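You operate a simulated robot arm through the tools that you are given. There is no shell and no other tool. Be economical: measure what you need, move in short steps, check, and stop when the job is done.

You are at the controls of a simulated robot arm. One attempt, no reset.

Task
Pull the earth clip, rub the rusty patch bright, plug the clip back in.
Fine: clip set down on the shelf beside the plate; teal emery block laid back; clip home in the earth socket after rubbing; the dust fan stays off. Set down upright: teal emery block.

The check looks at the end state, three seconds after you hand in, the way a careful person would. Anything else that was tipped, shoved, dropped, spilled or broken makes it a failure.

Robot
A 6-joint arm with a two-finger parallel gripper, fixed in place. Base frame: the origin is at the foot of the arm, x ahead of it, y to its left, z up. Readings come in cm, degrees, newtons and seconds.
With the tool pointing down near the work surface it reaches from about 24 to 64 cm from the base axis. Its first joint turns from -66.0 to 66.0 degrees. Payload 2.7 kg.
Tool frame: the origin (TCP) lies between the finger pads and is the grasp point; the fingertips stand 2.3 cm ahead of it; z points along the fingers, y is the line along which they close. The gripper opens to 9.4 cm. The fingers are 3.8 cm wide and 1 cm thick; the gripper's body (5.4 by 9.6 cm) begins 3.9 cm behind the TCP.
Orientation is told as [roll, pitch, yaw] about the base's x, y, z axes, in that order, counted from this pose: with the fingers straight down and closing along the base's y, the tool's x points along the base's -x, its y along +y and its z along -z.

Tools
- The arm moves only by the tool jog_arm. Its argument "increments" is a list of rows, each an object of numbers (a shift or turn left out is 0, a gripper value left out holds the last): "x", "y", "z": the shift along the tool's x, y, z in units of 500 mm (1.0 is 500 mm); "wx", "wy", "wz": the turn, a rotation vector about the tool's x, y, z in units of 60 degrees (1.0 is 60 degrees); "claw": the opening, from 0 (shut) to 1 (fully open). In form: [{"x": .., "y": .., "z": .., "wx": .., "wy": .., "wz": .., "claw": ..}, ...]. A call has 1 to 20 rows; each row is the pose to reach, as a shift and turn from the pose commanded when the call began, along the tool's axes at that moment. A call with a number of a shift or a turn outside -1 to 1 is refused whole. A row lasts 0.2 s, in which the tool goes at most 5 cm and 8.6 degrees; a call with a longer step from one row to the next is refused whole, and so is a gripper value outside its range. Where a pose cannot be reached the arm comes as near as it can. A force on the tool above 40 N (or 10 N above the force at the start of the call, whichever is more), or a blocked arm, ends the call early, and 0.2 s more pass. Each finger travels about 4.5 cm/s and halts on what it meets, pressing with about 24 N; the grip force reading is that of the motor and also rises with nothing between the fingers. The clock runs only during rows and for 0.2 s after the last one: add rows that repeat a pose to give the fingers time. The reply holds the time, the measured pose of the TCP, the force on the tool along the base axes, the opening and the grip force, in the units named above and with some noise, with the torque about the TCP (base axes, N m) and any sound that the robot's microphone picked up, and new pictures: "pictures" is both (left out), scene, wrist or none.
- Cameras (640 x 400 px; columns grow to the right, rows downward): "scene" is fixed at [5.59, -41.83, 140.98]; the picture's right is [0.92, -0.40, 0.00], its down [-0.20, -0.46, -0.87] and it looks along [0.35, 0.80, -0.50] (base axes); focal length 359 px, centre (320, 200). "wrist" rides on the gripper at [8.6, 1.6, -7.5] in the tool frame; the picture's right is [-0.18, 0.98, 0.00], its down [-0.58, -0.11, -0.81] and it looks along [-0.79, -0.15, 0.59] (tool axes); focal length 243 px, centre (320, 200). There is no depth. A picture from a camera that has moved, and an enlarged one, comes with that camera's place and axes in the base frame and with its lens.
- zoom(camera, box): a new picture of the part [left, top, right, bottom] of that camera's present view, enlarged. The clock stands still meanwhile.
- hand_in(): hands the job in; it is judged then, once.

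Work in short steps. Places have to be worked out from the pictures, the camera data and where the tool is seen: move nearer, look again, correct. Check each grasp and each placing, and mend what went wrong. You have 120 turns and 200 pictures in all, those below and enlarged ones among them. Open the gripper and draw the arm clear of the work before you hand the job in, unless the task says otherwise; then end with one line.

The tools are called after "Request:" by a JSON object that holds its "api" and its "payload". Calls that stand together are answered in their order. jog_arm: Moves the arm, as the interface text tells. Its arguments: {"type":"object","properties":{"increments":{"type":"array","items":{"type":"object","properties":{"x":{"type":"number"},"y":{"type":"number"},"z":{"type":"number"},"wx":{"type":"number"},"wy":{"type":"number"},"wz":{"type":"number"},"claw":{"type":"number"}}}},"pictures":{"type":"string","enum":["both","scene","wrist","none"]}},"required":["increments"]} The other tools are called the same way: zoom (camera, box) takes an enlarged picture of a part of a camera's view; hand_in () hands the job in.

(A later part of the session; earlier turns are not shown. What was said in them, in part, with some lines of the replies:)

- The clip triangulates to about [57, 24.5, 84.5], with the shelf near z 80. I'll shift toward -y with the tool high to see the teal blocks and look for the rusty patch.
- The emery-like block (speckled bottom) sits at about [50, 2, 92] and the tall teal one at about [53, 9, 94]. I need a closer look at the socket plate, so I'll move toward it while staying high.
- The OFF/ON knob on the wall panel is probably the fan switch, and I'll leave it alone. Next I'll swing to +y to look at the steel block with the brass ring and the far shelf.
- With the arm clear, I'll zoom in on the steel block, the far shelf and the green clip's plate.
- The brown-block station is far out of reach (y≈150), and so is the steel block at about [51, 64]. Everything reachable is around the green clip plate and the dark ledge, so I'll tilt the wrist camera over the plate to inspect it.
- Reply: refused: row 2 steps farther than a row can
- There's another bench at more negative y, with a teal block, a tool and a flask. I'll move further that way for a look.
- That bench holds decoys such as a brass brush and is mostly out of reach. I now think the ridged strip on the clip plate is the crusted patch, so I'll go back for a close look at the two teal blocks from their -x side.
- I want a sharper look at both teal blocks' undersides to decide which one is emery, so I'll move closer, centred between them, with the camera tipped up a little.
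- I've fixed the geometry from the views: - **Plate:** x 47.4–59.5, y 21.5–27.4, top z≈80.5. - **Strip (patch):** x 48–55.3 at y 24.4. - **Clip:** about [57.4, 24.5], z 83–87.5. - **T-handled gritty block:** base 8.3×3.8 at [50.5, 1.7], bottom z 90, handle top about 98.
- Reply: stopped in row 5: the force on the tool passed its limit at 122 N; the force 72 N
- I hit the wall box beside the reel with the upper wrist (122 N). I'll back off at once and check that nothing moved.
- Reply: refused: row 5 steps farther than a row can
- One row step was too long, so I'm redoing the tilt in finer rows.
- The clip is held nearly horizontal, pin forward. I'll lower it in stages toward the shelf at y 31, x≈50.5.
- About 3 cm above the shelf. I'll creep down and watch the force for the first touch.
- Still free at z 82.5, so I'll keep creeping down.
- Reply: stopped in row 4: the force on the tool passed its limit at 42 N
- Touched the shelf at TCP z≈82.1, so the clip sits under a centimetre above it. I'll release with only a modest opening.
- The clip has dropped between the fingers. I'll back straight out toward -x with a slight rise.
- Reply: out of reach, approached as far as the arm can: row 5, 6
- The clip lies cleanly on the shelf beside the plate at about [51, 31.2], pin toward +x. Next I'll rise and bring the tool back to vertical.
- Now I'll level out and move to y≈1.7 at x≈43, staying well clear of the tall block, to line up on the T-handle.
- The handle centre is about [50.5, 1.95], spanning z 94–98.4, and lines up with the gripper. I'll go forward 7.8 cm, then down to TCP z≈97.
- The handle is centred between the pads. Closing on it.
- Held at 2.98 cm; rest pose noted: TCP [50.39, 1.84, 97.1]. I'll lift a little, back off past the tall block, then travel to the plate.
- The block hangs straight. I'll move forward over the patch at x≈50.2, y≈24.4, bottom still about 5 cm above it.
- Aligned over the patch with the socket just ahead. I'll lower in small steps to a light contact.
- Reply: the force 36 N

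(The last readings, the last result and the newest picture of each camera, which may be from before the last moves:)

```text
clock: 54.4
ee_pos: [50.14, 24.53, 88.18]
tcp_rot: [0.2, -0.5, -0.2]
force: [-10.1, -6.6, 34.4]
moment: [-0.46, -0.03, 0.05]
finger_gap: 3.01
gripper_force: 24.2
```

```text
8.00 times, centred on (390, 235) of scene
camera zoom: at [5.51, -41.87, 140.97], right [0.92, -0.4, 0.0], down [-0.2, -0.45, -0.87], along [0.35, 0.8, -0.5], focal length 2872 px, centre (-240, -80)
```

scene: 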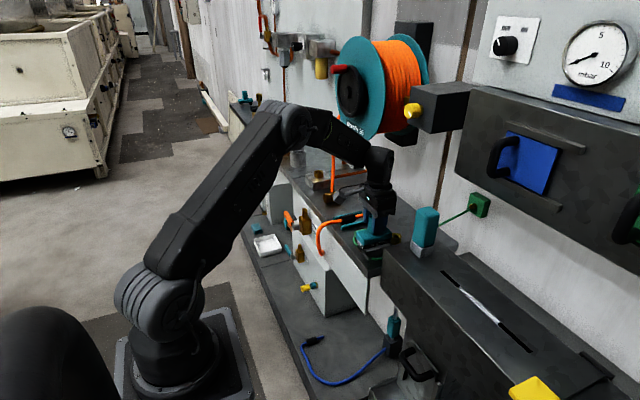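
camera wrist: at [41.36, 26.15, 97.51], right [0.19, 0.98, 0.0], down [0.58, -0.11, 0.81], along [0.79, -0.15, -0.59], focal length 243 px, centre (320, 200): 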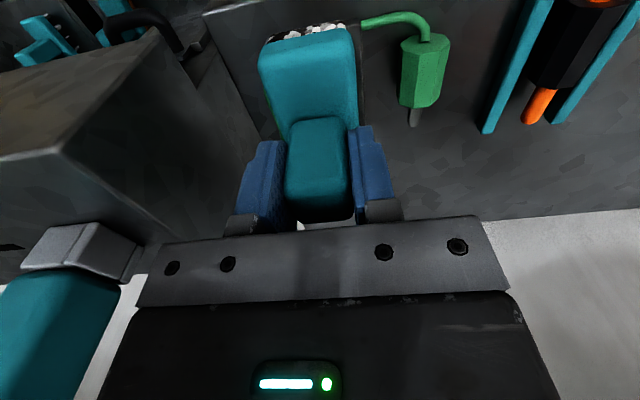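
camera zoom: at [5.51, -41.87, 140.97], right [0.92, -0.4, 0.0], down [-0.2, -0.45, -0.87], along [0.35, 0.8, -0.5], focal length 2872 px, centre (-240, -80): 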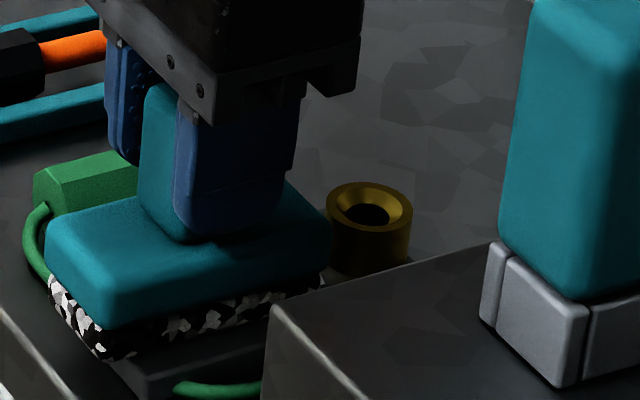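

Contact at TCP z≈88.2 with 34 N. I'll ease to about 18 N and make short back-and-forth strokes along the patch, staying clear of the socket.

Request:
{"api": "jog_arm", "payload": {"increments": [{"z": -0.003}, {"z": -0.003, "x": -0.01}, {"z": -0.003, "x": -0.02}, {"z": -0.003, "x": -0.01}, {"z": -0.003}, {"z": -0.003, "x": 0.015}, {"z": -0.003, "x": 0.03}, {"z": -0.003, "x": 0.015}, {"z": -0.003}, {"z": -0.003, "x": -0.01}, {"z": -0.003, "x": -0.02}, {"z": -0.003, "x": -0.005}, {"z": -0.003, "x": 0.01}, {"z": -0.003, "x": 0.03}, {"z": -0.003, "x": 0.01}, {"z": -0.003}], "pictures": "none"}}

Request:
{"api": "zoom", "payload": {"camera": "scene", "box": [350, 200, 430, 270]}}

```text
clock: 57.8
ee_pos: [49.96, 24.55, 87.94]
tcp_rot: [0.0, 0.1, -0.2]
force: [-9.9, 2.6, 10.0]
moment: [0.08, 0.13, 0.04]
finger_gap: 2.99
gripper_force: 24.1
```

```text
5.71 times, centred on (390, 235) of scene
camera zoom: at [5.55, -41.83, 140.98], right [0.92, -0.4, 0.0], down [-0.2, -0.46, -0.87], along [0.35, 0.8, -0.5], focal length 2051 px, centre (-80, 0)
```

zoom: 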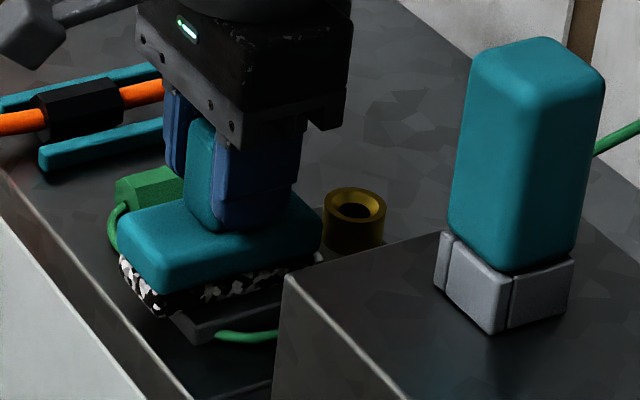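

The block now rides about 0.25 cm lower, so something has worn off. I'll lift and pull back to inspect the patch.

Request:
{"api": "jog_arm", "payload": {"increments": [{"z": -0.03}, {"z": -0.08}, {"z": -0.08, "x": 0.08}, {"z": -0.08, "x": 0.16}, {"z": -0.08, "x": 0.22}, {"z": -0.08, "x": 0.22}], "pictures": "none"}}

Request:
{"api": "zoom", "payload": {"camera": "scene", "box": [355, 215, 415, 265]}}

```text
clock: 59.2
ee_pos: [39.0, 24.53, 91.82]
tcp_rot: [0.2, 0.0, -0.2]
force: [0.4, 0.3, -1.4]
moment: [-0.01, -0.01, 0.01]
finger_gap: 2.98
gripper_force: 24.0
```

```text
8.00 times, centred on (385, 240) of scene
camera zoom: at [5.59, -41.83, 140.98], right [0.92, -0.4, 0.0], down [-0.2, -0.46, -0.87], along [0.35, 0.8, -0.5], focal length 2872 px, centre (-200, -120)
```

zoom: 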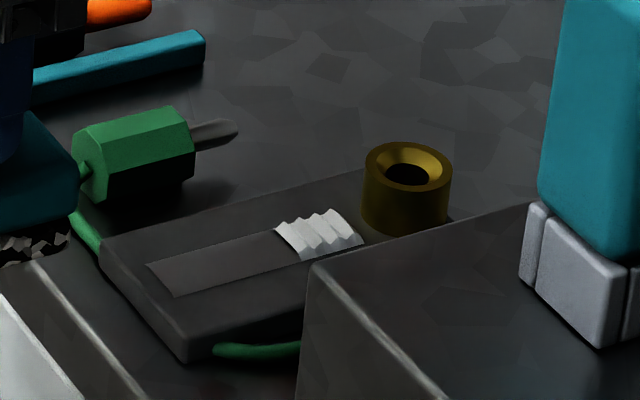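

That confirms it: the ridges are the crust, and most of it is gone. About 2.6 cm remains at the socket end (x 52.8–55.4). I'll go back and stroke further forward, up to just short of the socket.

Request:
{"api": "jog_arm", "payload": {"increments": [{"x": -0.08}, {"x": -0.16}, {"x": -0.23}, {"x": -0.23, "z": 0.04}, {"x": -0.23, "z": 0.07}, {"x": -0.23, "z": 0.079}, {"x": -0.24, "z": 0.081}, {"x": -0.248, "z": 0.081}, {"x": -0.238, "z": 0.081}, {"x": -0.228, "z": 0.081}, {"x": -0.238, "z": 0.081}, {"x": -0.248, "z": 0.081}, {"x": -0.238, "z": 0.081}, {"x": -0.228, "z": 0.081}, {"x": -0.238, "z": 0.081}, {"x": -0.248, "z": 0.081}, {"x": -0.238, "z": 0.081}, {"x": -0.228, "z": 0.081}, {"x": -0.238, "z": 0.081}, {"x": -0.238, "z": 0.081}], "pictures": "none"}}

Request:
{"api": "zoom", "payload": {"camera": "scene", "box": [355, 215, 415, 265]}}

```text
clock: 63.4
ee_pos: [50.91, 24.41, 87.97]
tcp_rot: [0.1, -0.1, -0.2]
force: [-9.1, -0.8, 15.3]
moment: [-0.17, -0.01, -0.06]
finger_gap: 3.01
gripper_force: 24.2
```

```text
8.00 times, centred on (385, 240) of scene
camera zoom: at [5.54, -41.84, 140.98], right [0.92, -0.4, 0.0], down [-0.2, -0.46, -0.87], along [0.35, 0.8, -0.5], focal length 2872 px, centre (-200, -120)
```

zoom: 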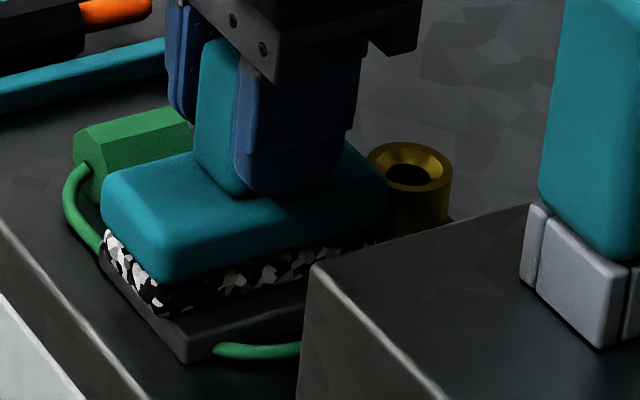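

About 15 N of steady pressure through the strokes. Lifting to inspect again.

Request:
{"api": "jog_arm", "payload": {"increments": [{"z": -0.03}, {"z": -0.08}, {"z": -0.08, "x": 0.08}, {"z": -0.08, "x": 0.16}, {"z": -0.08, "x": 0.22}, {"z": -0.08, "x": 0.22}], "pictures": "none"}}

Request:
{"api": "zoom", "payload": {"camera": "scene", "box": [355, 215, 415, 265]}}

```text
clock: 64.8
ee_pos: [39.98, 24.49, 91.87]
tcp_rot: [0.1, 0.0, -0.3]
force: [-0.1, 0.2, -1.1]
moment: [0.0, 0.0, 0.0]
finger_gap: 2.99
gripper_force: 23.9
```

```text
8.00 times, centred on (385, 240) of scene
camera zoom: at [5.59, -41.83, 140.98], right [0.92, -0.4, 0.0], down [-0.2, -0.46, -0.87], along [0.35, 0.8, -0.5], focal length 2872 px, centre (-200, -120)
```

zoom: 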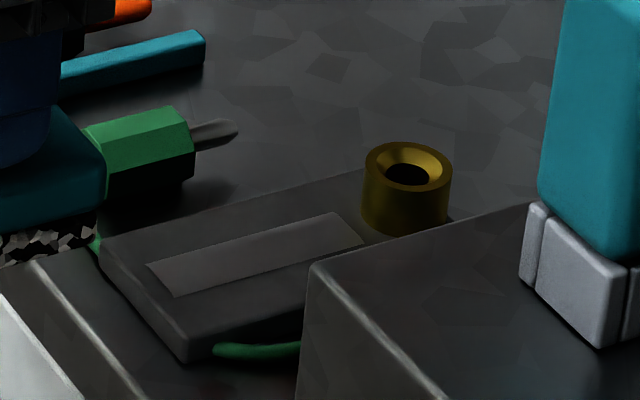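

The crust is gone over the whole strip. I'll check more closely that it's uniformly bright.

Request:
{"api": "zoom", "payload": {"camera": "scene", "box": [365, 232, 405, 260]}}

Request:
{"api": "zoom", "payload": {"camera": "wrist", "box": [220, 20, 460, 200]}}

```text
14.29 times, centred on (385, 246) of scene
camera zoom: at [5.59, -41.83, 140.98], right [0.92, -0.4, 0.0], down [-0.2, -0.46, -0.87], along [0.35, 0.8, -0.5], focal length 5128 px, centre (-609, -457)
```

zoom: 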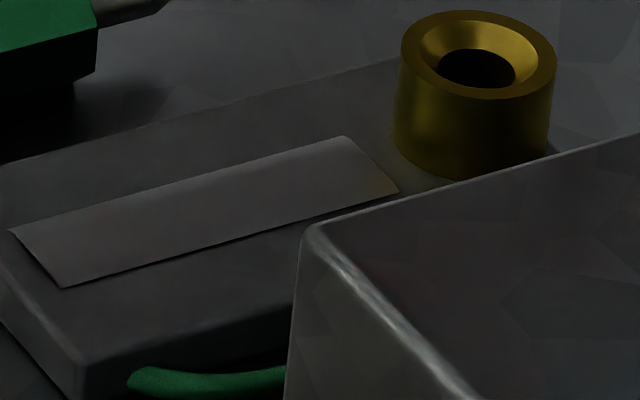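

```text
2.22 times, centred on (340, 110) of wrist
camera zoom: at [31.24, 26.18, 99.26], right [0.19, 0.98, 0.0], down [0.58, -0.11, 0.81], along [0.79, -0.15, -0.59], focal length 539 px, centre (276, 400)
```

zoom: 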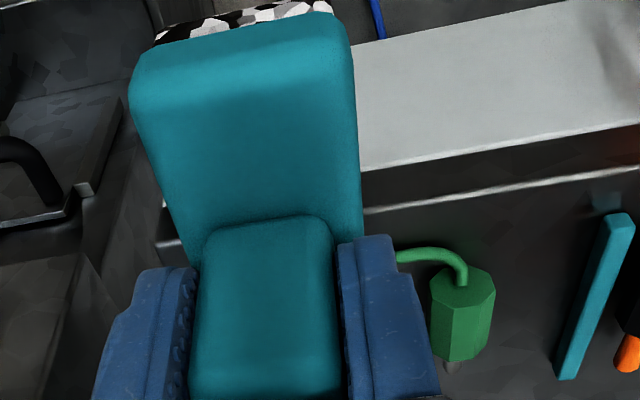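

The strip is uniformly bare metal. Now I'll return the block to its spot by the same way, stopping just above it.

Request:
{"api": "jog_arm", "payload": {"increments": [{"z": -0.08}, {"z": -0.16}, {"z": -0.208}, {"y": -0.08, "z": -0.208}, {"y": -0.17, "z": -0.208}, {"y": -0.26, "z": -0.208}, {"y": -0.35, "z": -0.208}, {"y": -0.43, "z": -0.208}, {"y": -0.453, "z": -0.208}, {"y": -0.453, "z": -0.208, "x": -0.06}, {"y": -0.453, "z": -0.208, "x": -0.12}, {"y": -0.453, "z": -0.208, "x": -0.18}, {"y": -0.453, "z": -0.208, "x": -0.208}, {"y": -0.453, "z": -0.16, "x": -0.208}, {"y": -0.453, "z": -0.13, "x": -0.208}, {"y": -0.453, "z": -0.13, "x": -0.208}]}}

Request:
{"api": "zoom", "payload": {"camera": "scene", "box": [390, 190, 480, 290]}}

```text
clock: 68.2
ee_pos: [50.22, 1.86, 98.37]
tcp_rot: [0.1, 0.1, -0.2]
force: [0.3, -0.2, -2.2]
moment: [-0.05, 0.03, -0.03]
finger_gap: 2.97
gripper_force: 23.4
camera wrist: at [41.58, 3.51, 105.7], right [0.19, 0.98, 0.0], down [0.58, -0.11, 0.81], along [0.79, -0.15, -0.59], focal length 243 px, centre (320, 200)
```

scene: 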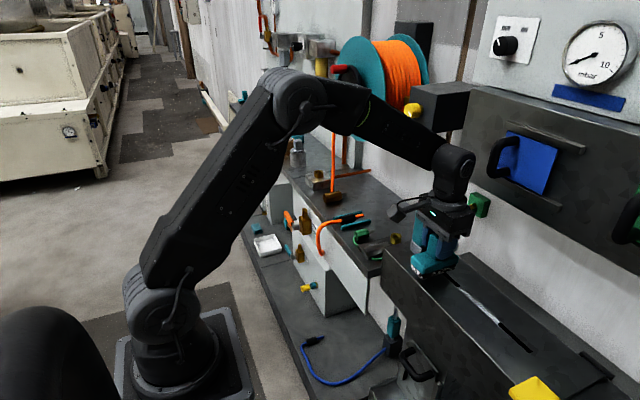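
wrist: 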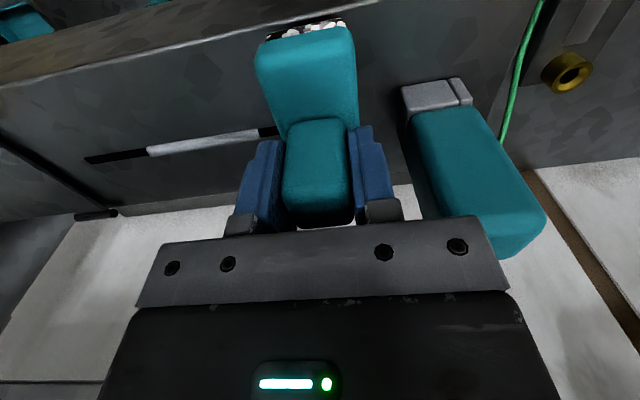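

```text
4.00 times, centred on (435, 240) of scene
camera zoom: at [5.59, -41.83, 140.98], right [0.92, -0.4, 0.0], down [-0.2, -0.46, -0.87], along [0.35, 0.8, -0.5], focal length 1436 px, centre (-140, 40)
```

zoom: 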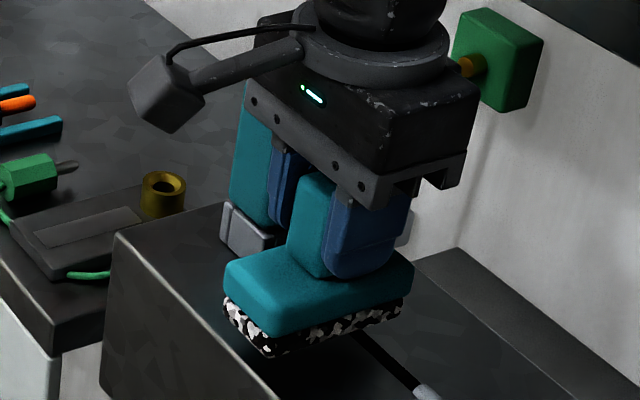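

About 1.3 cm above rest. I'll lower gently to z≈97.05, then release.

Request:
{"api": "jog_arm", "payload": {"increments": [{"z": 0.008, "x": -0.003}, {"z": 0.016, "x": -0.003}, {"z": 0.022, "x": -0.003}, {"z": 0.0265, "x": -0.003}, {"z": 0.0265, "x": -0.003}], "pictures": "none"}}

```text
clock: 69.4
ee_pos: [50.34, 1.92, 96.99]
tcp_rot: [0.1, -0.1, -0.3]
force: [0.2, 0.0, -1.5]
moment: [-0.01, 0.0, 0.02]
finger_gap: 2.98
gripper_force: 23.8
```

Force is still about -1.5 N (the block's weight), so it isn't quite down. I'll go a little lower until it takes load.

Request:
{"api": "jog_arm", "payload": {"increments": [{"z": 0.002}, {"z": 0.004}, {"z": 0.004}], "pictures": "none"}}

```text
clock: 70.2
ee_pos: [50.41, 1.8, 96.86]
tcp_rot: [0.1, 0.0, -0.2]
force: [-0.2, 0.9, -1.7]
moment: [0.03, -0.04, 0.0]
finger_gap: 2.99
gripper_force: 24.2
```

Request:
{"api": "jog_arm", "payload": {"increments": [{"z": 0.002}, {"z": 0.004}, {"z": 0.006}, {"z": 0.006}], "pictures": "none"}}

Request:
{"api": "zoom", "payload": {"camera": "scene", "box": [405, 220, 475, 290]}}

```text
clock: 71.2
ee_pos: [50.52, 1.76, 96.74]
tcp_rot: [0.1, -0.2, -0.2]
force: [-9.2, -0.6, 20.4]
moment: [-0.12, 0.64, -0.02]
finger_gap: 2.96
gripper_force: 24.3
```

```text
5.71 times, centred on (440, 255) of scene
camera zoom: at [5.53, -41.83, 140.98], right [0.92, -0.4, 0.0], down [-0.2, -0.46, -0.87], along [0.35, 0.8, -0.5], focal length 2051 px, centre (-366, -114)
```

zoom: 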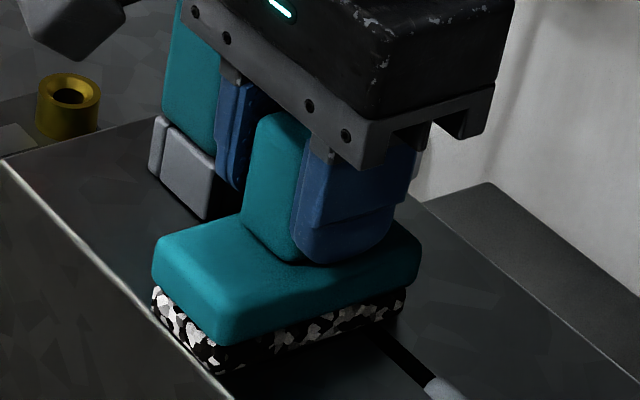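

It's seated with 20 N. I'll ease the load, open modestly and rise straight up.

Request:
{"api": "jog_arm", "payload": {"increments": [{"z": -0.003}, {"z": -0.003, "claw": 0.4}, {"z": -0.003, "claw": 0.58}, {"z": -0.003, "claw": 0.58}, {"z": -0.003, "claw": 0.58}, {"z": -0.04, "claw": 0.58}, {"z": -0.1, "claw": 0.58}, {"z": -0.15, "claw": 0.58}, {"z": -0.15, "claw": 0.58, "x": 0.08}, {"z": -0.15, "claw": 0.58, "x": 0.16}, {"z": -0.15, "claw": 0.58, "x": 0.2}, {"z": -0.15, "claw": 0.58, "x": 0.2}]}}

Request:
{"api": "zoom", "payload": {"camera": "scene", "box": [390, 190, 480, 290]}}

```text
clock: 73.8
ee_pos: [40.29, 1.92, 104.03]
tcp_rot: [0.2, 0.0, -0.1]
force: [-1.0, 0.1, 0.3]
moment: [-0.03, 0.02, 0.02]
finger_gap: 5.48
gripper_force: 0.1
camera wrist: at [31.65, 3.55, 111.39], right [0.19, 0.98, 0.0], down [0.58, -0.11, 0.81], along [0.79, -0.15, -0.59], focal length 243 px, centre (320, 200)
```

scene: 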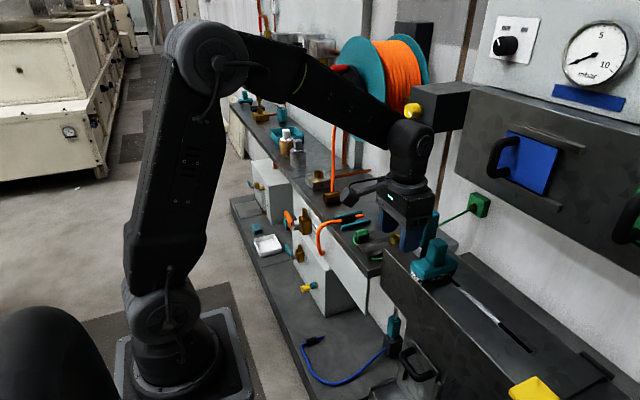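
wrist: 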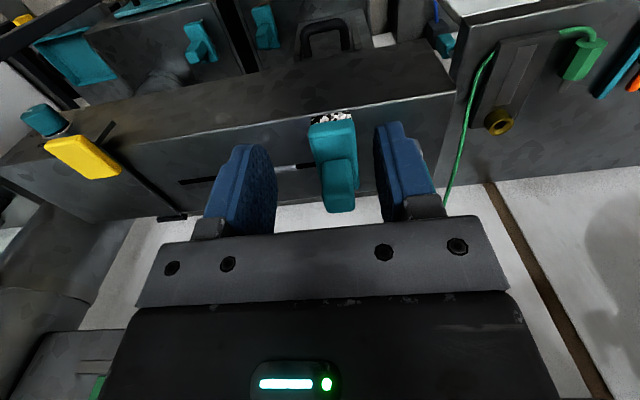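

```text
4.00 times, centred on (435, 240) of scene
camera zoom: at [5.59, -41.83, 140.98], right [0.92, -0.4, 0.0], down [-0.2, -0.46, -0.87], along [0.35, 0.8, -0.5], focal length 1436 px, centre (-140, 40)
```

zoom: 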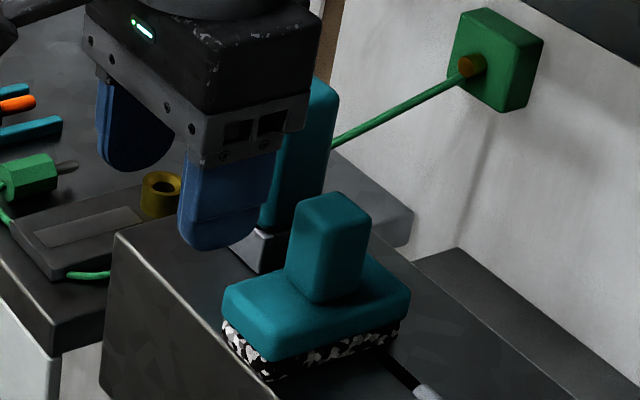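

The emery block is back upright in its place and the tall block hasn't moved. Now I'll go to y≈31 to look at the lying clip and measure its exact pose.

Request:
{"api": "jog_arm", "payload": {"increments": [{"x": 0.02, "y": 0.08}, {"x": 0.04, "y": 0.17}, {"x": 0.04, "y": 0.26}, {"x": 0.04, "y": 0.35}, {"x": 0.04, "y": 0.44}, {"x": 0.04, "y": 0.53}, {"x": 0.04, "y": 0.584, "z": 0.04}, {"x": 0.04, "y": 0.584, "z": 0.1}, {"x": 0.04, "y": 0.584, "z": 0.1}], "pictures": "none"}}

Request:
{"api": "zoom", "payload": {"camera": "wrist", "box": [240, 80, 400, 200]}}

Request:
{"api": "zoom", "payload": {"camera": "scene", "box": [350, 215, 410, 265]}}

```text
clock: 75.8
ee_pos: [38.51, 31.03, 99.05]
tcp_rot: [0.0, -0.1, -0.1]
force: [-0.2, -0.2, -0.2]
moment: [0.01, -0.02, -0.01]
finger_gap: 5.46
gripper_force: 0.0
```

```text
3.33 times, centred on (320, 140) of wrist
camera zoom: at [29.88, 32.7, 106.47], right [0.19, 0.98, 0.0], down [0.58, -0.11, 0.81], along [0.79, -0.15, -0.59], focal length 809 px, centre (320, 400)
```

zoom: 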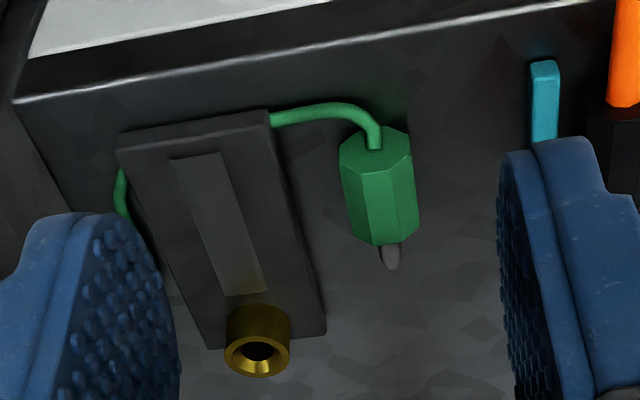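

```text
8.00 times, centred on (380, 240) of scene
camera zoom: at [5.59, -41.83, 140.98], right [0.92, -0.4, 0.0], down [-0.2, -0.46, -0.87], along [0.35, 0.8, -0.5], focal length 2872 px, centre (-160, -120)
```

zoom: 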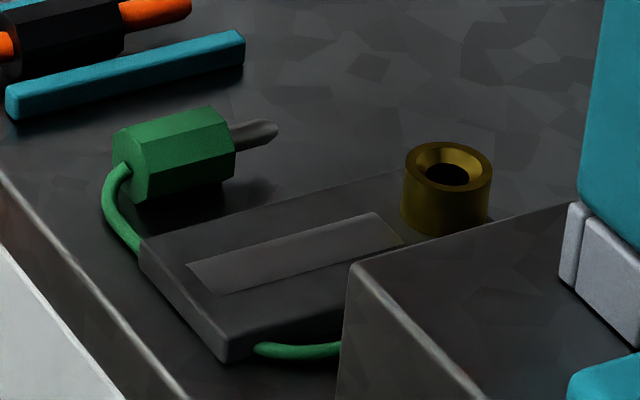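

The clip lies along x: hex 48.4–53.0 at y≈31.15, axis z≈81.2, pin tip 54.6. I'll tilt the tool to about -88° well above it, opening 4 cm.

Request:
{"api": "jog_arm", "payload": {"increments": [{"x": -0.03, "wy": -0.13, "claw": 0.43}, {"x": -0.06, "wy": -0.26, "claw": 0.43}, {"x": -0.09, "wy": -0.39, "claw": 0.43}, {"x": -0.12, "wy": -0.52, "claw": 0.43}, {"x": -0.15, "wy": -0.65, "claw": 0.43}, {"x": -0.18, "wy": -0.78, "claw": 0.43}, {"x": -0.2, "wy": -0.9, "claw": 0.43}, {"x": -0.2, "wy": -0.99, "claw": 0.43}, {"x": -0.2, "wy": -0.99, "claw": 0.43}], "pictures": "none"}}

Request:
{"api": "jog_arm", "payload": {"increments": [{"wy": -0.12}, {"wy": -0.24}, {"wy": -0.36}, {"wy": -0.475}, {"wy": -0.475}], "pictures": "none"}}

```text
clock: 77.8
ee_pos: [48.61, 31.1, 99.1]
tcp_rot: [0.2, -59.6, -0.4]
force: [-0.6, -0.3, 0.5]
moment: [0.0, -0.02, 0.02]
finger_gap: 4.04
gripper_force: 0.0
```

```text
clock: 79.0
ee_pos: [48.44, 31.01, 99.07]
tcp_rot: [2.9, -88.0, -3.2]
force: [0.3, 0.2, -0.7]
moment: [-0.02, -0.05, -0.01]
finger_gap: 4.07
gripper_force: 0.1
```

At -88°. I'll descend toward z≈84 straddling the clip, then check.

Request:
{"api": "jog_arm", "payload": {"increments": [{"x": 0.07}, {"x": 0.14}, {"x": 0.21}, {"x": 0.26, "z": 0.01}, {"x": 0.3, "z": 0.015}, {"x": 0.3, "z": 0.015}], "pictures": "none"}}

Request:
{"api": "zoom", "payload": {"camera": "scene", "box": [340, 200, 410, 260]}}

```text
clock: 80.4
ee_pos: [48.72, 31.11, 84.07]
tcp_rot: [2.7, -88.0, -2.8]
force: [0.3, 0.4, -0.2]
moment: [-0.04, 0.0, 0.02]
finger_gap: 4.04
gripper_force: 0.0
```

```text
6.67 times, centred on (375, 230) of scene
camera zoom: at [5.59, -41.83, 140.98], right [0.92, -0.4, 0.0], down [-0.2, -0.46, -0.87], along [0.35, 0.8, -0.5], focal length 2393 px, centre (-47, 0)
```

zoom: 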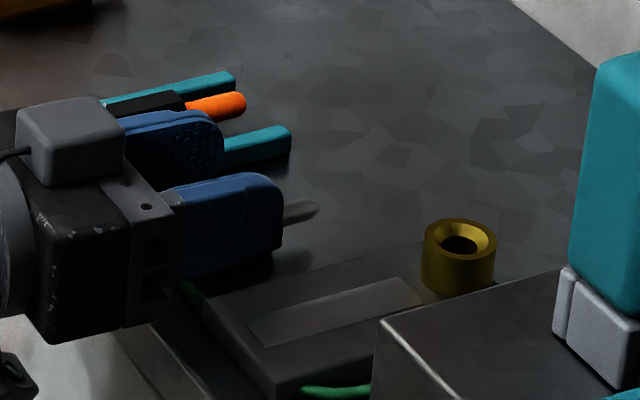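

The fingers straddle the clip, with the pin visible ahead. I'll creep down to about z 82.

Request:
{"api": "jog_arm", "payload": {"increments": [{"x": 0.01}, {"x": 0.02}, {"x": 0.03}, {"x": 0.036}, {"x": 0.04}, {"x": 0.04}], "pictures": "none"}}

```text
clock: 81.8
ee_pos: [48.7, 31.16, 82.03]
tcp_rot: [2.4, -88.0, -2.6]
force: [0.4, 0.6, 0.3]
moment: [0.0, 0.02, -0.01]
finger_gap: 4.03
gripper_force: 0.0
```

No contact at z 82.0, with the pads overlapping the hex well. Closing.

Request:
{"api": "jog_arm", "payload": {"increments": [{"claw": 0.36}, {"claw": 0.3}, {"claw": 0.2}, {"claw": 0.1}, {"claw": 0}, {"claw": 0}], "pictures": "none"}}

Request:
{"api": "jog_arm", "payload": {"increments": [{"x": -0.02}, {"x": -0.06}, {"x": -0.12}, {"x": -0.2}, {"x": -0.26}, {"x": -0.26}]}}

Request:
{"api": "zoom", "payload": {"camera": "scene", "box": [320, 170, 410, 250]}}

```text
clock: 83.2
ee_pos: [48.61, 31.01, 82.2]
tcp_rot: [2.1, -87.8, -2.3]
force: [-0.7, 0.6, -0.7]
moment: [-0.02, -0.01, -0.01]
finger_gap: 2.63
gripper_force: 24.0
```

```text
clock: 84.6
ee_pos: [49.1, 30.81, 95.17]
tcp_rot: [1.0, -87.9, -1.3]
force: [-0.8, -0.8, -0.8]
moment: [-0.01, 0.0, -0.01]
finger_gap: 2.64
gripper_force: 23.4
camera wrist: at [41.33, 32.61, 86.66], right [0.01, 0.98, 0.18], down [-0.79, -0.11, 0.61], along [0.62, -0.15, 0.77], focal length 243 px, centre (320, 200)
```

scene: 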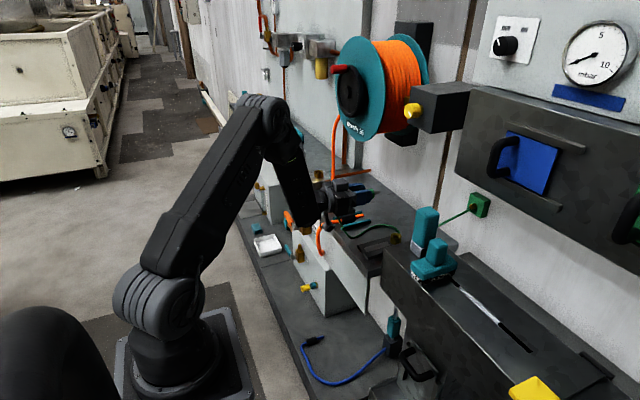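
wrist: 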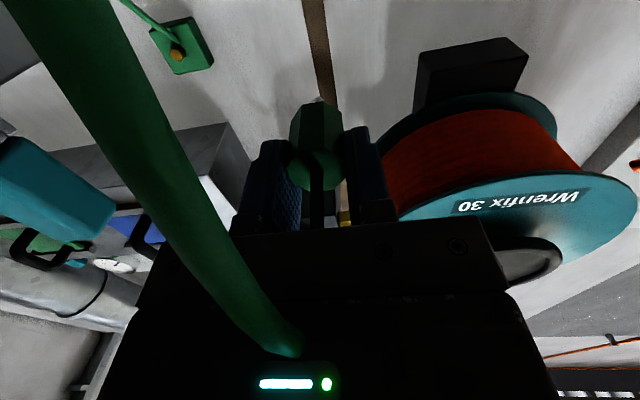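

```text
5.00 times, centred on (365, 210) of scene
camera zoom: at [5.59, -41.83, 140.98], right [0.92, -0.4, 0.0], down [-0.2, -0.46, -0.87], along [0.35, 0.8, -0.5], focal length 1795 px, centre (95, 150)
```

zoom: 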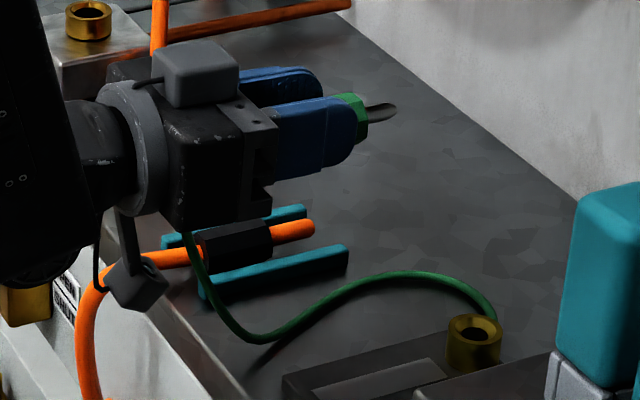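

A solid grasp with the pin straight ahead. I'll rotate the tool back to near vertical (+2°) so the pin points down, keeping clear at x≈48.

Request:
{"api": "jog_arm", "payload": {"increments": [{"wy": 0.13}, {"wy": 0.26}, {"wy": 0.39}, {"wy": 0.52}, {"wy": 0.65}, {"wy": 0.78}, {"wy": 0.78}], "pictures": "none"}}

Request:
{"api": "jog_arm", "payload": {"increments": [{"wy": 0.13}, {"wy": 0.26}, {"wy": 0.39}, {"wy": 0.52}, {"wy": 0.65}, {"wy": 0.715}, {"wy": 0.715}]}}

Request:
{"api": "zoom", "payload": {"camera": "scene", "box": [330, 150, 420, 260]}}

```text
clock: 86.2
ee_pos: [49.19, 31.04, 95.11]
tcp_rot: [0.2, -41.1, -0.3]
force: [0.5, 0.1, -1.2]
moment: [0.02, 0.02, 0.03]
finger_gap: 2.64
gripper_force: 24.4
```

```text
clock: 87.8
ee_pos: [49.15, 30.94, 95.1]
tcp_rot: [0.2, 1.8, -0.2]
force: [-0.4, -0.3, 0.0]
moment: [0.01, 0.02, 0.04]
finger_gap: 2.62
gripper_force: 23.9
camera wrist: at [40.69, 32.69, 102.72], right [0.19, 0.98, 0.0], down [0.61, -0.11, 0.79], along [0.77, -0.15, -0.62], focal length 243 px, centre (320, 200)
```

scene: 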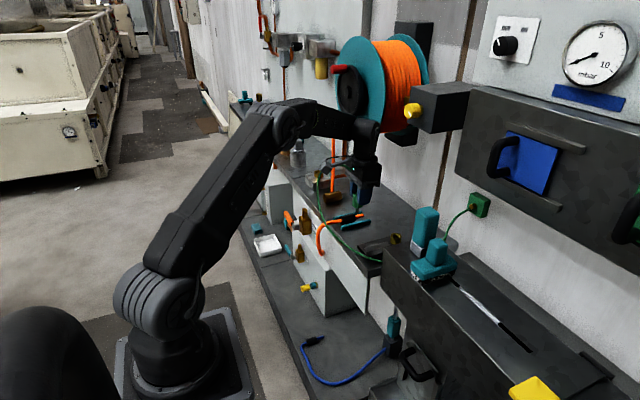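
wrist: 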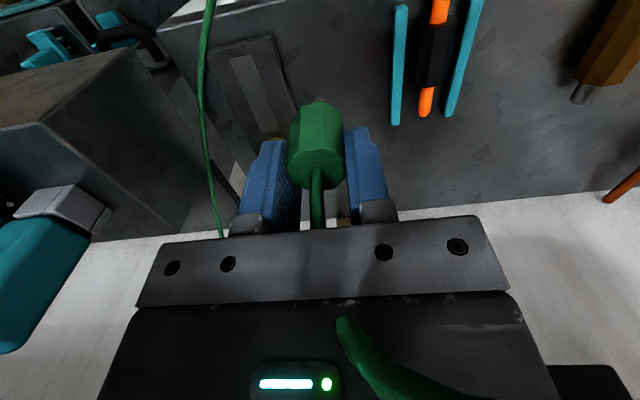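

```text
3.64 times, centred on (375, 205) of scene
camera zoom: at [5.59, -41.83, 140.98], right [0.92, -0.4, 0.0], down [-0.2, -0.46, -0.87], along [0.35, 0.8, -0.5], focal length 1305 px, centre (120, 182)
```

zoom: 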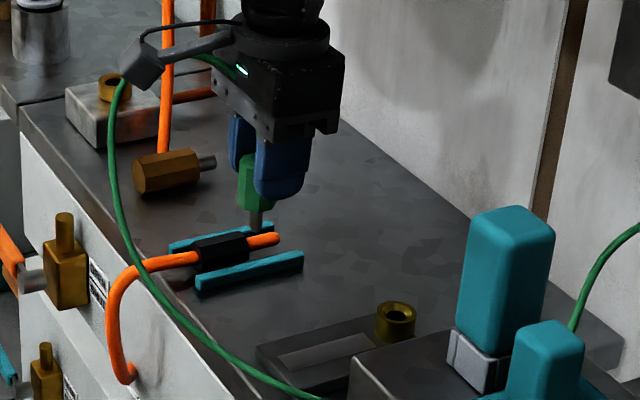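

The clip hangs vertical, pin down. I'll move to just short of the socket at about [57.4, 24.55, 92] with the pin tip above it, then check alignment.

Request:
{"api": "jog_arm", "payload": {"increments": [{"y": -0.06, "z": 0.03}, {"y": -0.128, "z": 0.066}, {"x": -0.04, "y": -0.128, "z": 0.066}, {"x": -0.08, "y": -0.128, "z": 0.066}, {"x": -0.12, "y": -0.128, "z": 0.066}, {"x": -0.15, "y": -0.128, "z": 0.066}, {"x": -0.17, "y": -0.128, "z": 0.06}, {"x": -0.17, "y": -0.128, "z": 0.06}]}}

Request:
{"api": "zoom", "payload": {"camera": "scene", "box": [370, 190, 430, 260]}}

Request:
{"api": "zoom", "payload": {"camera": "wrist", "box": [260, 40, 400, 180]}}

```text
clock: 89.6
ee_pos: [57.52, 24.63, 91.75]
tcp_rot: [0.2, 1.8, -0.2]
force: [0.4, -0.4, -0.6]
moment: [-0.03, 0.0, 0.03]
finger_gap: 2.65
gripper_force: 23.9
camera wrist: at [49.06, 26.3, 99.38], right [0.19, 0.98, 0.0], down [0.61, -0.11, 0.79], along [0.77, -0.15, -0.62], focal length 243 px, centre (320, 200)
```

scene: 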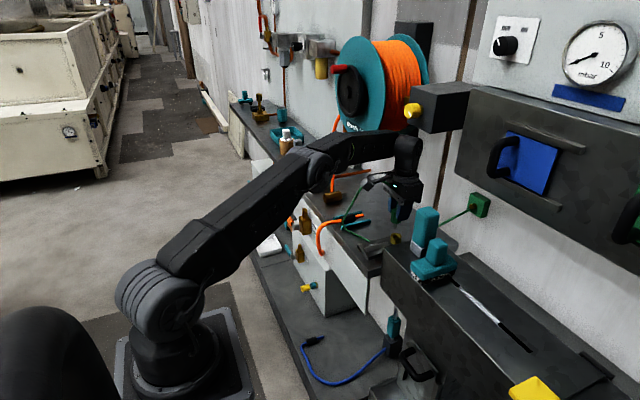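
wrist: 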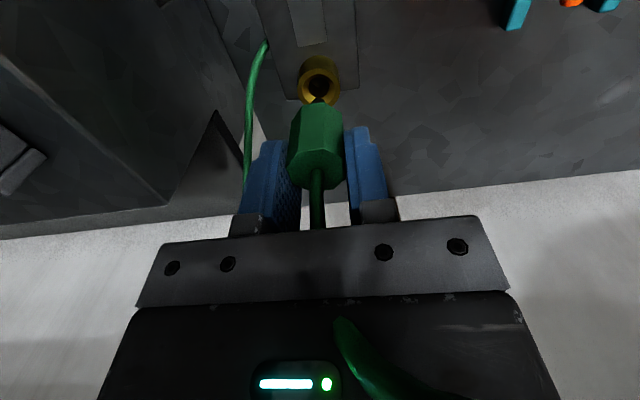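

```text
5.71 times, centred on (400, 225) of scene
camera zoom: at [5.59, -41.83, 140.98], right [0.92, -0.4, 0.0], down [-0.2, -0.46, -0.87], along [0.35, 0.8, -0.5], focal length 2051 px, centre (-137, 57)
```

zoom: 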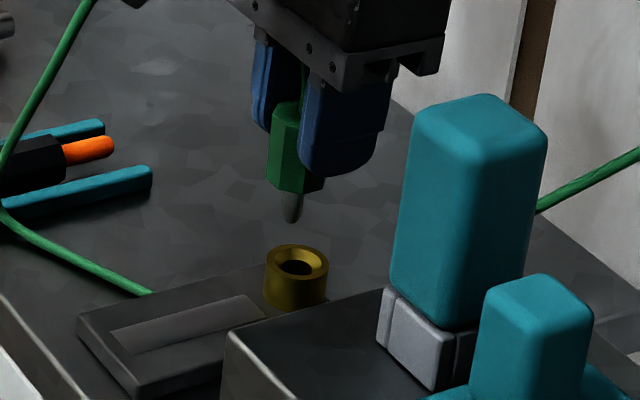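

```text
2.86 times, centred on (330, 110) of wrist
camera zoom: at [49.06, 26.3, 99.38], right [0.19, 0.98, 0.0], down [0.61, -0.11, 0.79], along [0.77, -0.15, -0.62], focal length 693 px, centre (291, 457)
```

zoom: 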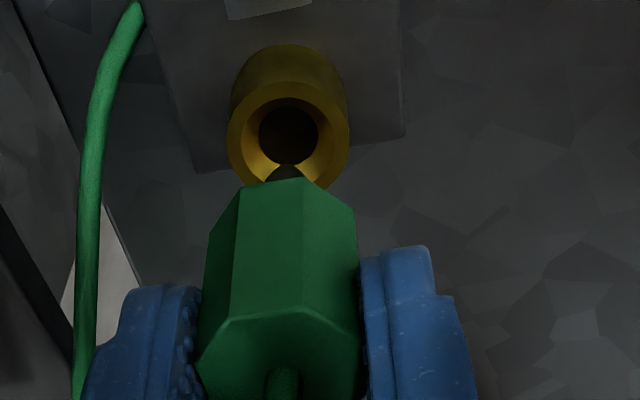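

Comparing the rays from both cameras, the pin tip is at about [56.6, 24.65] and the socket at about [57.35, 24.58]. So I need about +0.75 cm in x and a slight -y. I'll correct and re-check before inserting.

Request:
{"api": "jog_arm", "payload": {"increments": [{"x": -0.008}, {"x": -0.0155, "y": -0.001}, {"x": -0.0155, "y": -0.001, "z": 0.01}, {"x": -0.0155, "y": -0.001, "z": 0.022}, {"x": -0.0155, "y": -0.001, "z": 0.022}], "pictures": "none"}}

Request:
{"api": "zoom", "payload": {"camera": "scene", "box": [380, 210, 420, 250]}}

Request:
{"api": "zoom", "payload": {"camera": "wrist", "box": [280, 40, 360, 130]}}

```text
clock: 90.8
ee_pos: [58.21, 24.7, 90.71]
tcp_rot: [0.0, 1.8, -0.1]
force: [0.3, 0.6, -0.5]
moment: [0.01, -0.01, 0.0]
finger_gap: 2.63
gripper_force: 24.2
```

```text
10.00 times, centred on (400, 230) of scene
camera zoom: at [5.59, -41.83, 140.98], right [0.92, -0.4, 0.0], down [-0.2, -0.46, -0.87], along [0.35, 0.8, -0.5], focal length 3590 px, centre (-480, -100)
```

zoom: 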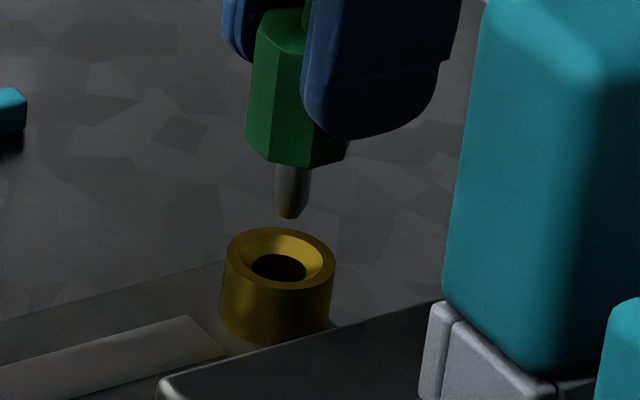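

```text
4.44 times, centred on (320, 85) of wrist
camera zoom: at [49.81, 26.28, 98.26], right [0.19, 0.98, 0.0], down [0.61, -0.11, 0.79], along [0.77, -0.15, -0.62], focal length 1078 px, centre (320, 711)
```

zoom: 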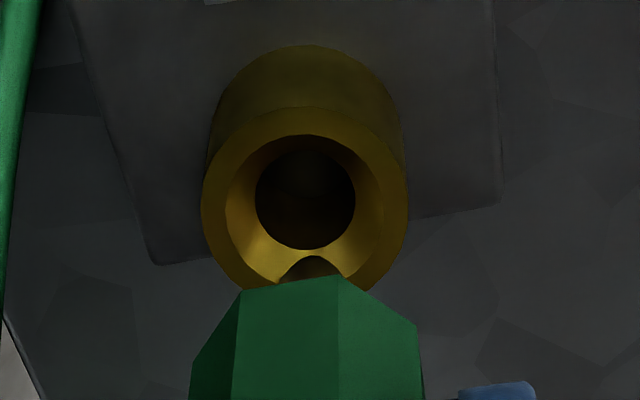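

Alignment is within about 0.15 cm and the socket mouth is chamfered. I'll nudge y by -0.12 and go down slowly, watching the force.

Request:
{"api": "jog_arm", "payload": {"increments": [{"y": -0.0024, "z": 0.006}, {"y": -0.0024, "z": 0.014}, {"y": -0.0024, "z": 0.022}, {"y": -0.0024, "z": 0.03}, {"y": -0.0024, "z": 0.036}, {"y": -0.0024, "z": 0.036}], "pictures": "none"}}

Request:
{"api": "zoom", "payload": {"camera": "scene", "box": [380, 210, 420, 250]}}

```text
clock: 92.2
ee_pos: [58.16, 24.42, 88.86]
tcp_rot: [0.1, 1.8, -0.2]
force: [-0.5, 0.2, -0.7]
moment: [-0.02, 0.03, 0.03]
finger_gap: 2.62
gripper_force: 23.4
```

```text
10.00 times, centred on (400, 230) of scene
camera zoom: at [5.59, -41.83, 140.98], right [0.92, -0.4, 0.0], down [-0.2, -0.46, -0.87], along [0.35, 0.8, -0.5], focal length 3590 px, centre (-480, -100)
```

zoom: 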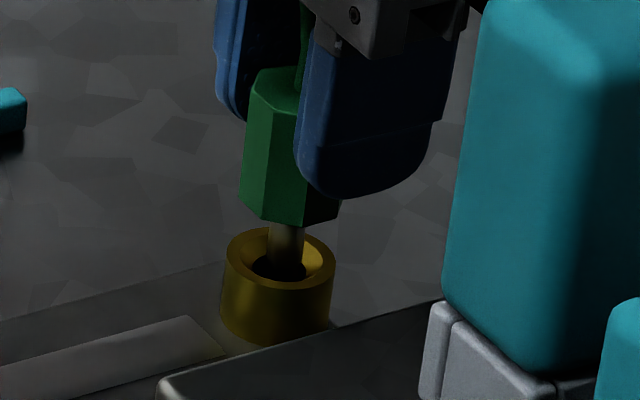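

The pin is entering the bore with no side load. I'll continue down with a tiny -x correction until it bottoms.

Request:
{"api": "jog_arm", "payload": {"increments": [{"x": 0.002, "z": 0.006}, {"x": 0.003, "z": 0.012}, {"x": 0.003, "z": 0.018}, {"x": 0.003, "z": 0.023}, {"x": 0.003, "z": 0.027}, {"x": 0.003, "z": 0.03}, {"x": 0.003, "z": 0.03}], "pictures": "none"}}

Request:
{"api": "zoom", "payload": {"camera": "scene", "box": [380, 210, 420, 250]}}

```text
clock: 93.8
ee_pos: [58.07, 24.42, 87.33]
tcp_rot: [0.1, 1.7, -0.2]
force: [0.7, -0.2, 1.7]
moment: [-0.01, -0.05, 0.02]
finger_gap: 2.64
gripper_force: 23.9
```

```text
10.00 times, centred on (400, 230) of scene
camera zoom: at [5.59, -41.83, 140.98], right [0.92, -0.4, 0.0], down [-0.2, -0.46, -0.87], along [0.35, 0.8, -0.5], focal length 3590 px, centre (-480, -100)
```

zoom: 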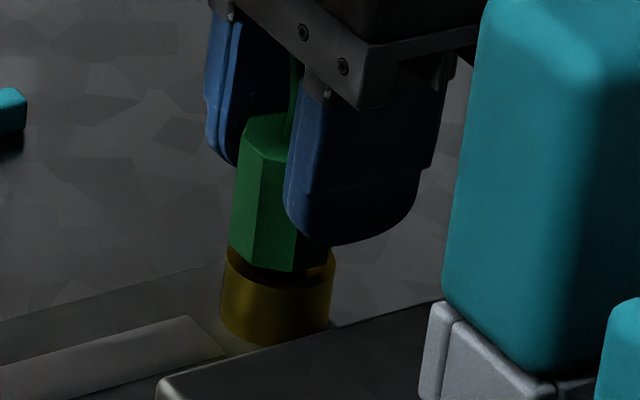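

Almost home; a thin gap remains. I'll press a bit more until the force rises.

Request:
{"api": "jog_arm", "payload": {"increments": [{"z": 0.003}, {"z": 0.006}, {"z": 0.009}, {"z": 0.012}, {"z": 0.015}, {"z": 0.015}], "pictures": "none"}}

Request:
{"api": "zoom", "payload": {"camera": "scene", "box": [380, 210, 420, 250]}}

```text
clock: 95.2
ee_pos: [58.14, 24.41, 86.78]
tcp_rot: [0.2, 1.6, -0.2]
force: [3.7, -2.8, 18.9]
moment: [-0.06, -0.08, 0.01]
finger_gap: 2.66
gripper_force: 24.3
```

```text
10.00 times, centred on (400, 230) of scene
camera zoom: at [5.56, -41.85, 140.98], right [0.92, -0.4, 0.0], down [-0.2, -0.46, -0.87], along [0.35, 0.8, -0.5], focal length 3590 px, centre (-480, -100)
```

zoom: 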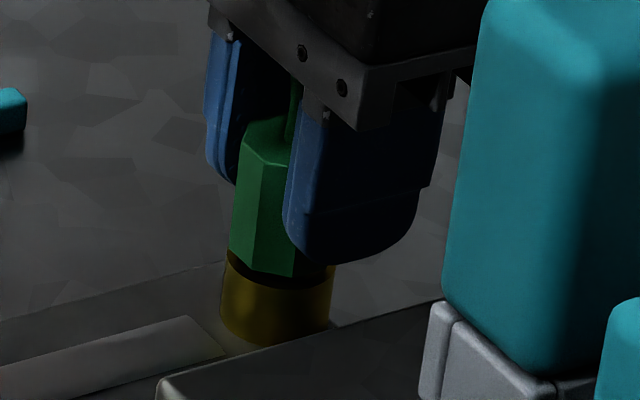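

Force has risen to 19 N, and the hex now sits on the brass as it did originally. One slightly firmer press to confirm it has bottomed.

Request:
{"api": "jog_arm", "payload": {"increments": [{"z": 0.002}, {"z": 0.004}, {"z": 0.004}], "pictures": "none"}}

```text
clock: 96.0
ee_pos: [57.95, 24.33, 86.44]
tcp_rot: [0.0, 1.6, -0.2]
force: [1.4, -1.7, 19.6]
moment: [-0.09, 0.0, -0.01]
finger_gap: 2.64
gripper_force: 24.2
```

z dropped 0.3 more at constant force, so either the clip is still seating or the fingers are slipping. I'll look.

Request:
{"api": "zoom", "payload": {"camera": "scene", "box": [380, 210, 420, 250]}}

Request:
{"api": "zoom", "payload": {"camera": "wrist", "box": [260, 60, 380, 200]}}

```text
10.00 times, centred on (400, 230) of scene
camera zoom: at [5.56, -41.85, 140.98], right [0.92, -0.4, 0.0], down [-0.2, -0.46, -0.87], along [0.35, 0.8, -0.5], focal length 3590 px, centre (-480, -100)
```

zoom: 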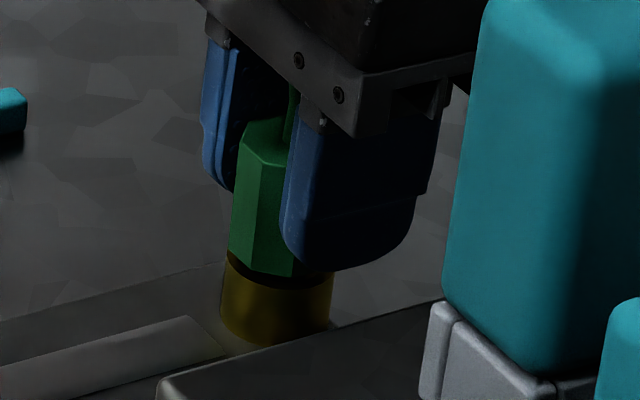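

```text
2.86 times, centred on (320, 130) of wrist
camera zoom: at [49.53, 26.1, 94.16], right [0.19, 0.98, 0.0], down [0.6, -0.11, 0.79], along [0.77, -0.15, -0.61], focal length 693 px, centre (320, 400)
```

zoom: 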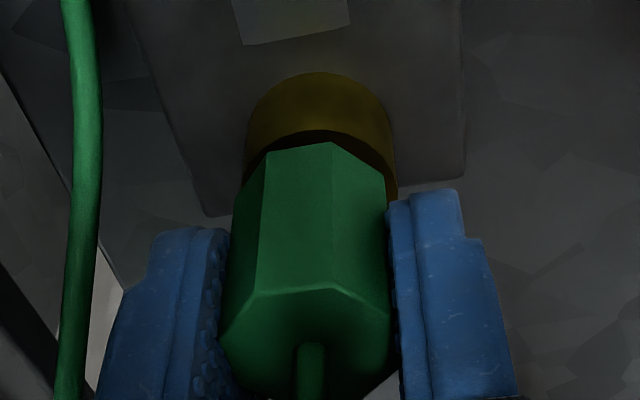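

The fingers only slipped; the hex is bottomed and looks just as it did at the start. I'll open and back straight out toward -x with the fingers straddling the clip.

Request:
{"api": "jog_arm", "payload": {"increments": [{"z": -0.002, "claw": 0.4}, {"z": -0.002, "claw": 0.6}, {"z": -0.002, "claw": 0.8}, {"z": -0.002, "claw": 1}, {"z": -0.002, "claw": 1}, {"z": -0.002, "claw": 1}, {"z": -0.002, "claw": 1}, {"x": 0.04, "z": -0.004}, {"x": 0.1, "z": -0.004}, {"x": 0.17, "z": -0.004}, {"x": 0.24, "z": -0.004}, {"x": 0.32, "z": -0.004}, {"x": 0.4, "z": -0.02}, {"x": 0.4, "z": -0.02}]}}

Request:
{"api": "zoom", "payload": {"camera": "scene", "box": [350, 190, 430, 270]}}

```text
clock: 99.0
ee_pos: [37.84, 24.26, 87.95]
tcp_rot: [0.2, 1.6, -0.2]
force: [-0.1, -0.3, -0.5]
moment: [0.0, -0.05, 0.01]
finger_gap: 9.37
gripper_force: 0.1
camera wrist: at [29.37, 26.06, 95.57], right [0.19, 0.98, 0.0], down [0.61, -0.11, 0.79], along [0.77, -0.15, -0.62], focal length 243 px, centre (320, 200)
```

scene: 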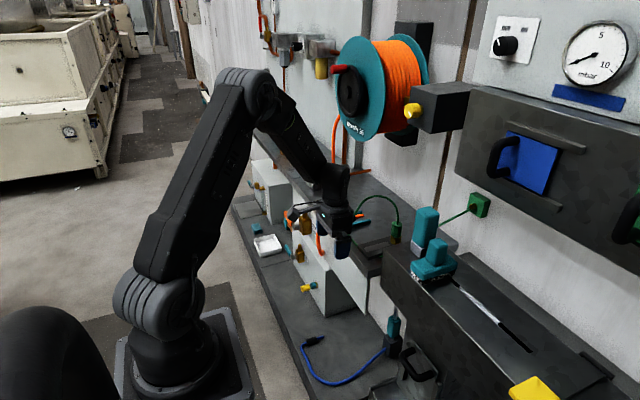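
wrist: 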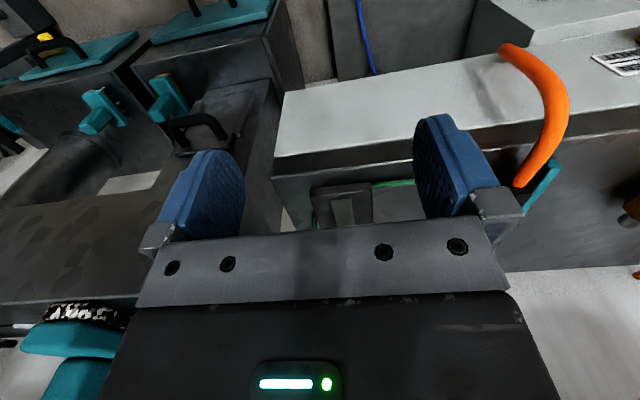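

```text
5.00 times, centred on (390, 230) of scene
camera zoom: at [5.59, -41.83, 140.98], right [0.92, -0.4, 0.0], down [-0.2, -0.46, -0.87], along [0.35, 0.8, -0.5], focal length 1795 px, centre (-30, 50)
```

zoom: 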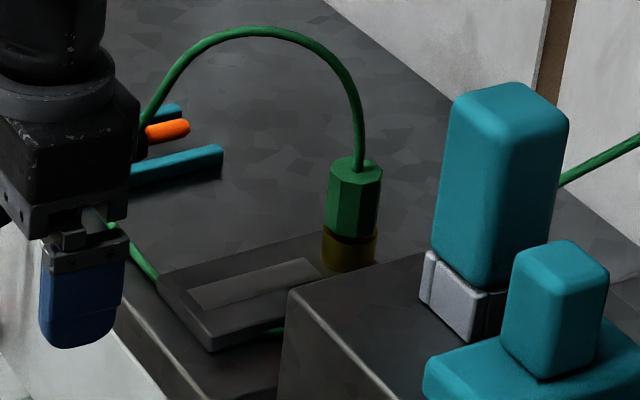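

The clip stands home in the socket, matching its original look. I'll raise the arm clear and do a final check of the scene.

Request:
{"api": "jog_arm", "payload": {"increments": [{"z": -0.08, "x": 0.02}, {"z": -0.16, "x": 0.06}, {"z": -0.24, "x": 0.1}, {"z": -0.32, "x": 0.12}, {"z": -0.38, "x": 0.14}, {"z": -0.38, "x": 0.14}]}}

Request:
{"api": "zoom", "payload": {"camera": "scene", "box": [340, 180, 480, 300]}}

Request:
{"api": "zoom", "payload": {"camera": "scene", "box": [320, 10, 540, 150]}}

```text
clock: 100.4
ee_pos: [31.54, 24.42, 107.25]
tcp_rot: [0.1, 1.9, -0.2]
force: [0.4, -1.1, -1.4]
moment: [0.02, 0.0, -0.02]
finger_gap: 9.44
gripper_force: 0.1
camera wrist: at [23.14, 26.12, 114.94], right [0.19, 0.98, 0.0], down [0.61, -0.11, 0.79], along [0.77, -0.15, -0.62], focal length 243 px, centre (320, 200)
```

scene: 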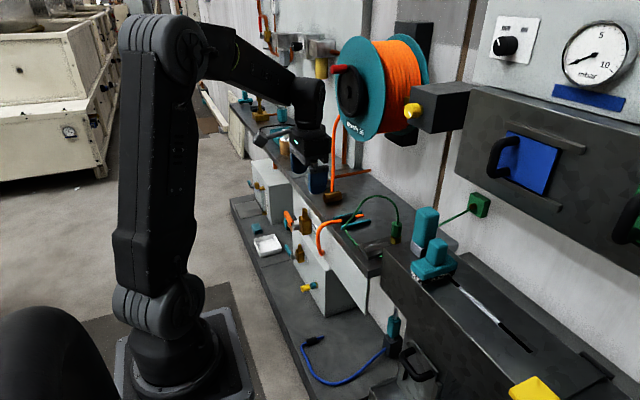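
wrist: 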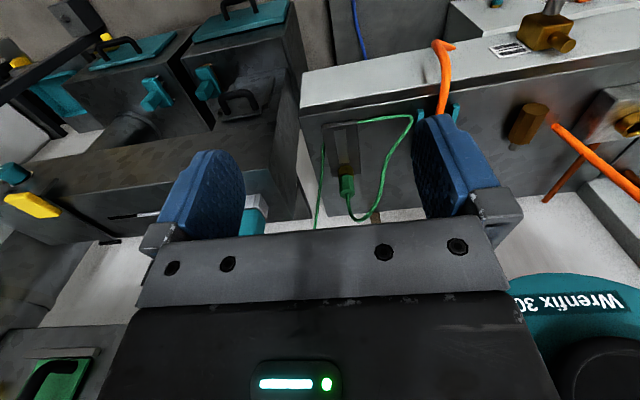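

```text
3.33 times, centred on (410, 240) of scene
camera zoom: at [5.59, -41.83, 140.98], right [0.92, -0.4, 0.0], down [-0.2, -0.46, -0.87], along [0.35, 0.8, -0.5], focal length 1196 px, centre (20, 67)
```

zoom: 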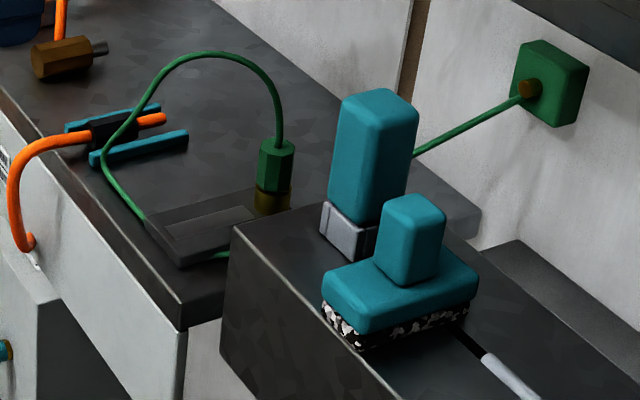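

```text
2.86 times, centred on (430, 80) of scene
camera zoom: at [5.59, -41.83, 140.98], right [0.92, -0.4, 0.0], down [-0.2, -0.46, -0.87], along [0.35, 0.8, -0.5], focal length 1026 px, centre (6, 543)
```

zoom: 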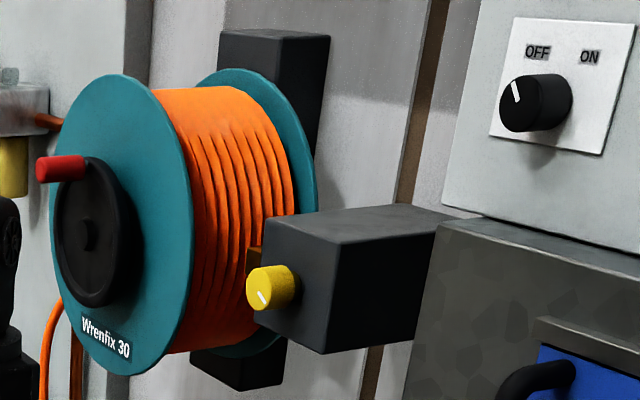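

Everything checks out: the strip is bare metal, the clip is home, the emery block is upright in place, the fan knob is at OFF, and the reel and yellow knob look unchanged. The arm is clear and the gripper open, so I'm handing in.

Request:
{"api": "hand_in", "payload": {}}

```text
The job is handed in.
```

The earth clip was pulled, the patch rubbed to bare metal, the clip plugged back home, the teal emery block set back upright and the dust fan left off; early on the arm bumped the wall box by the cable reel (122 N), with nothing visibly moved.
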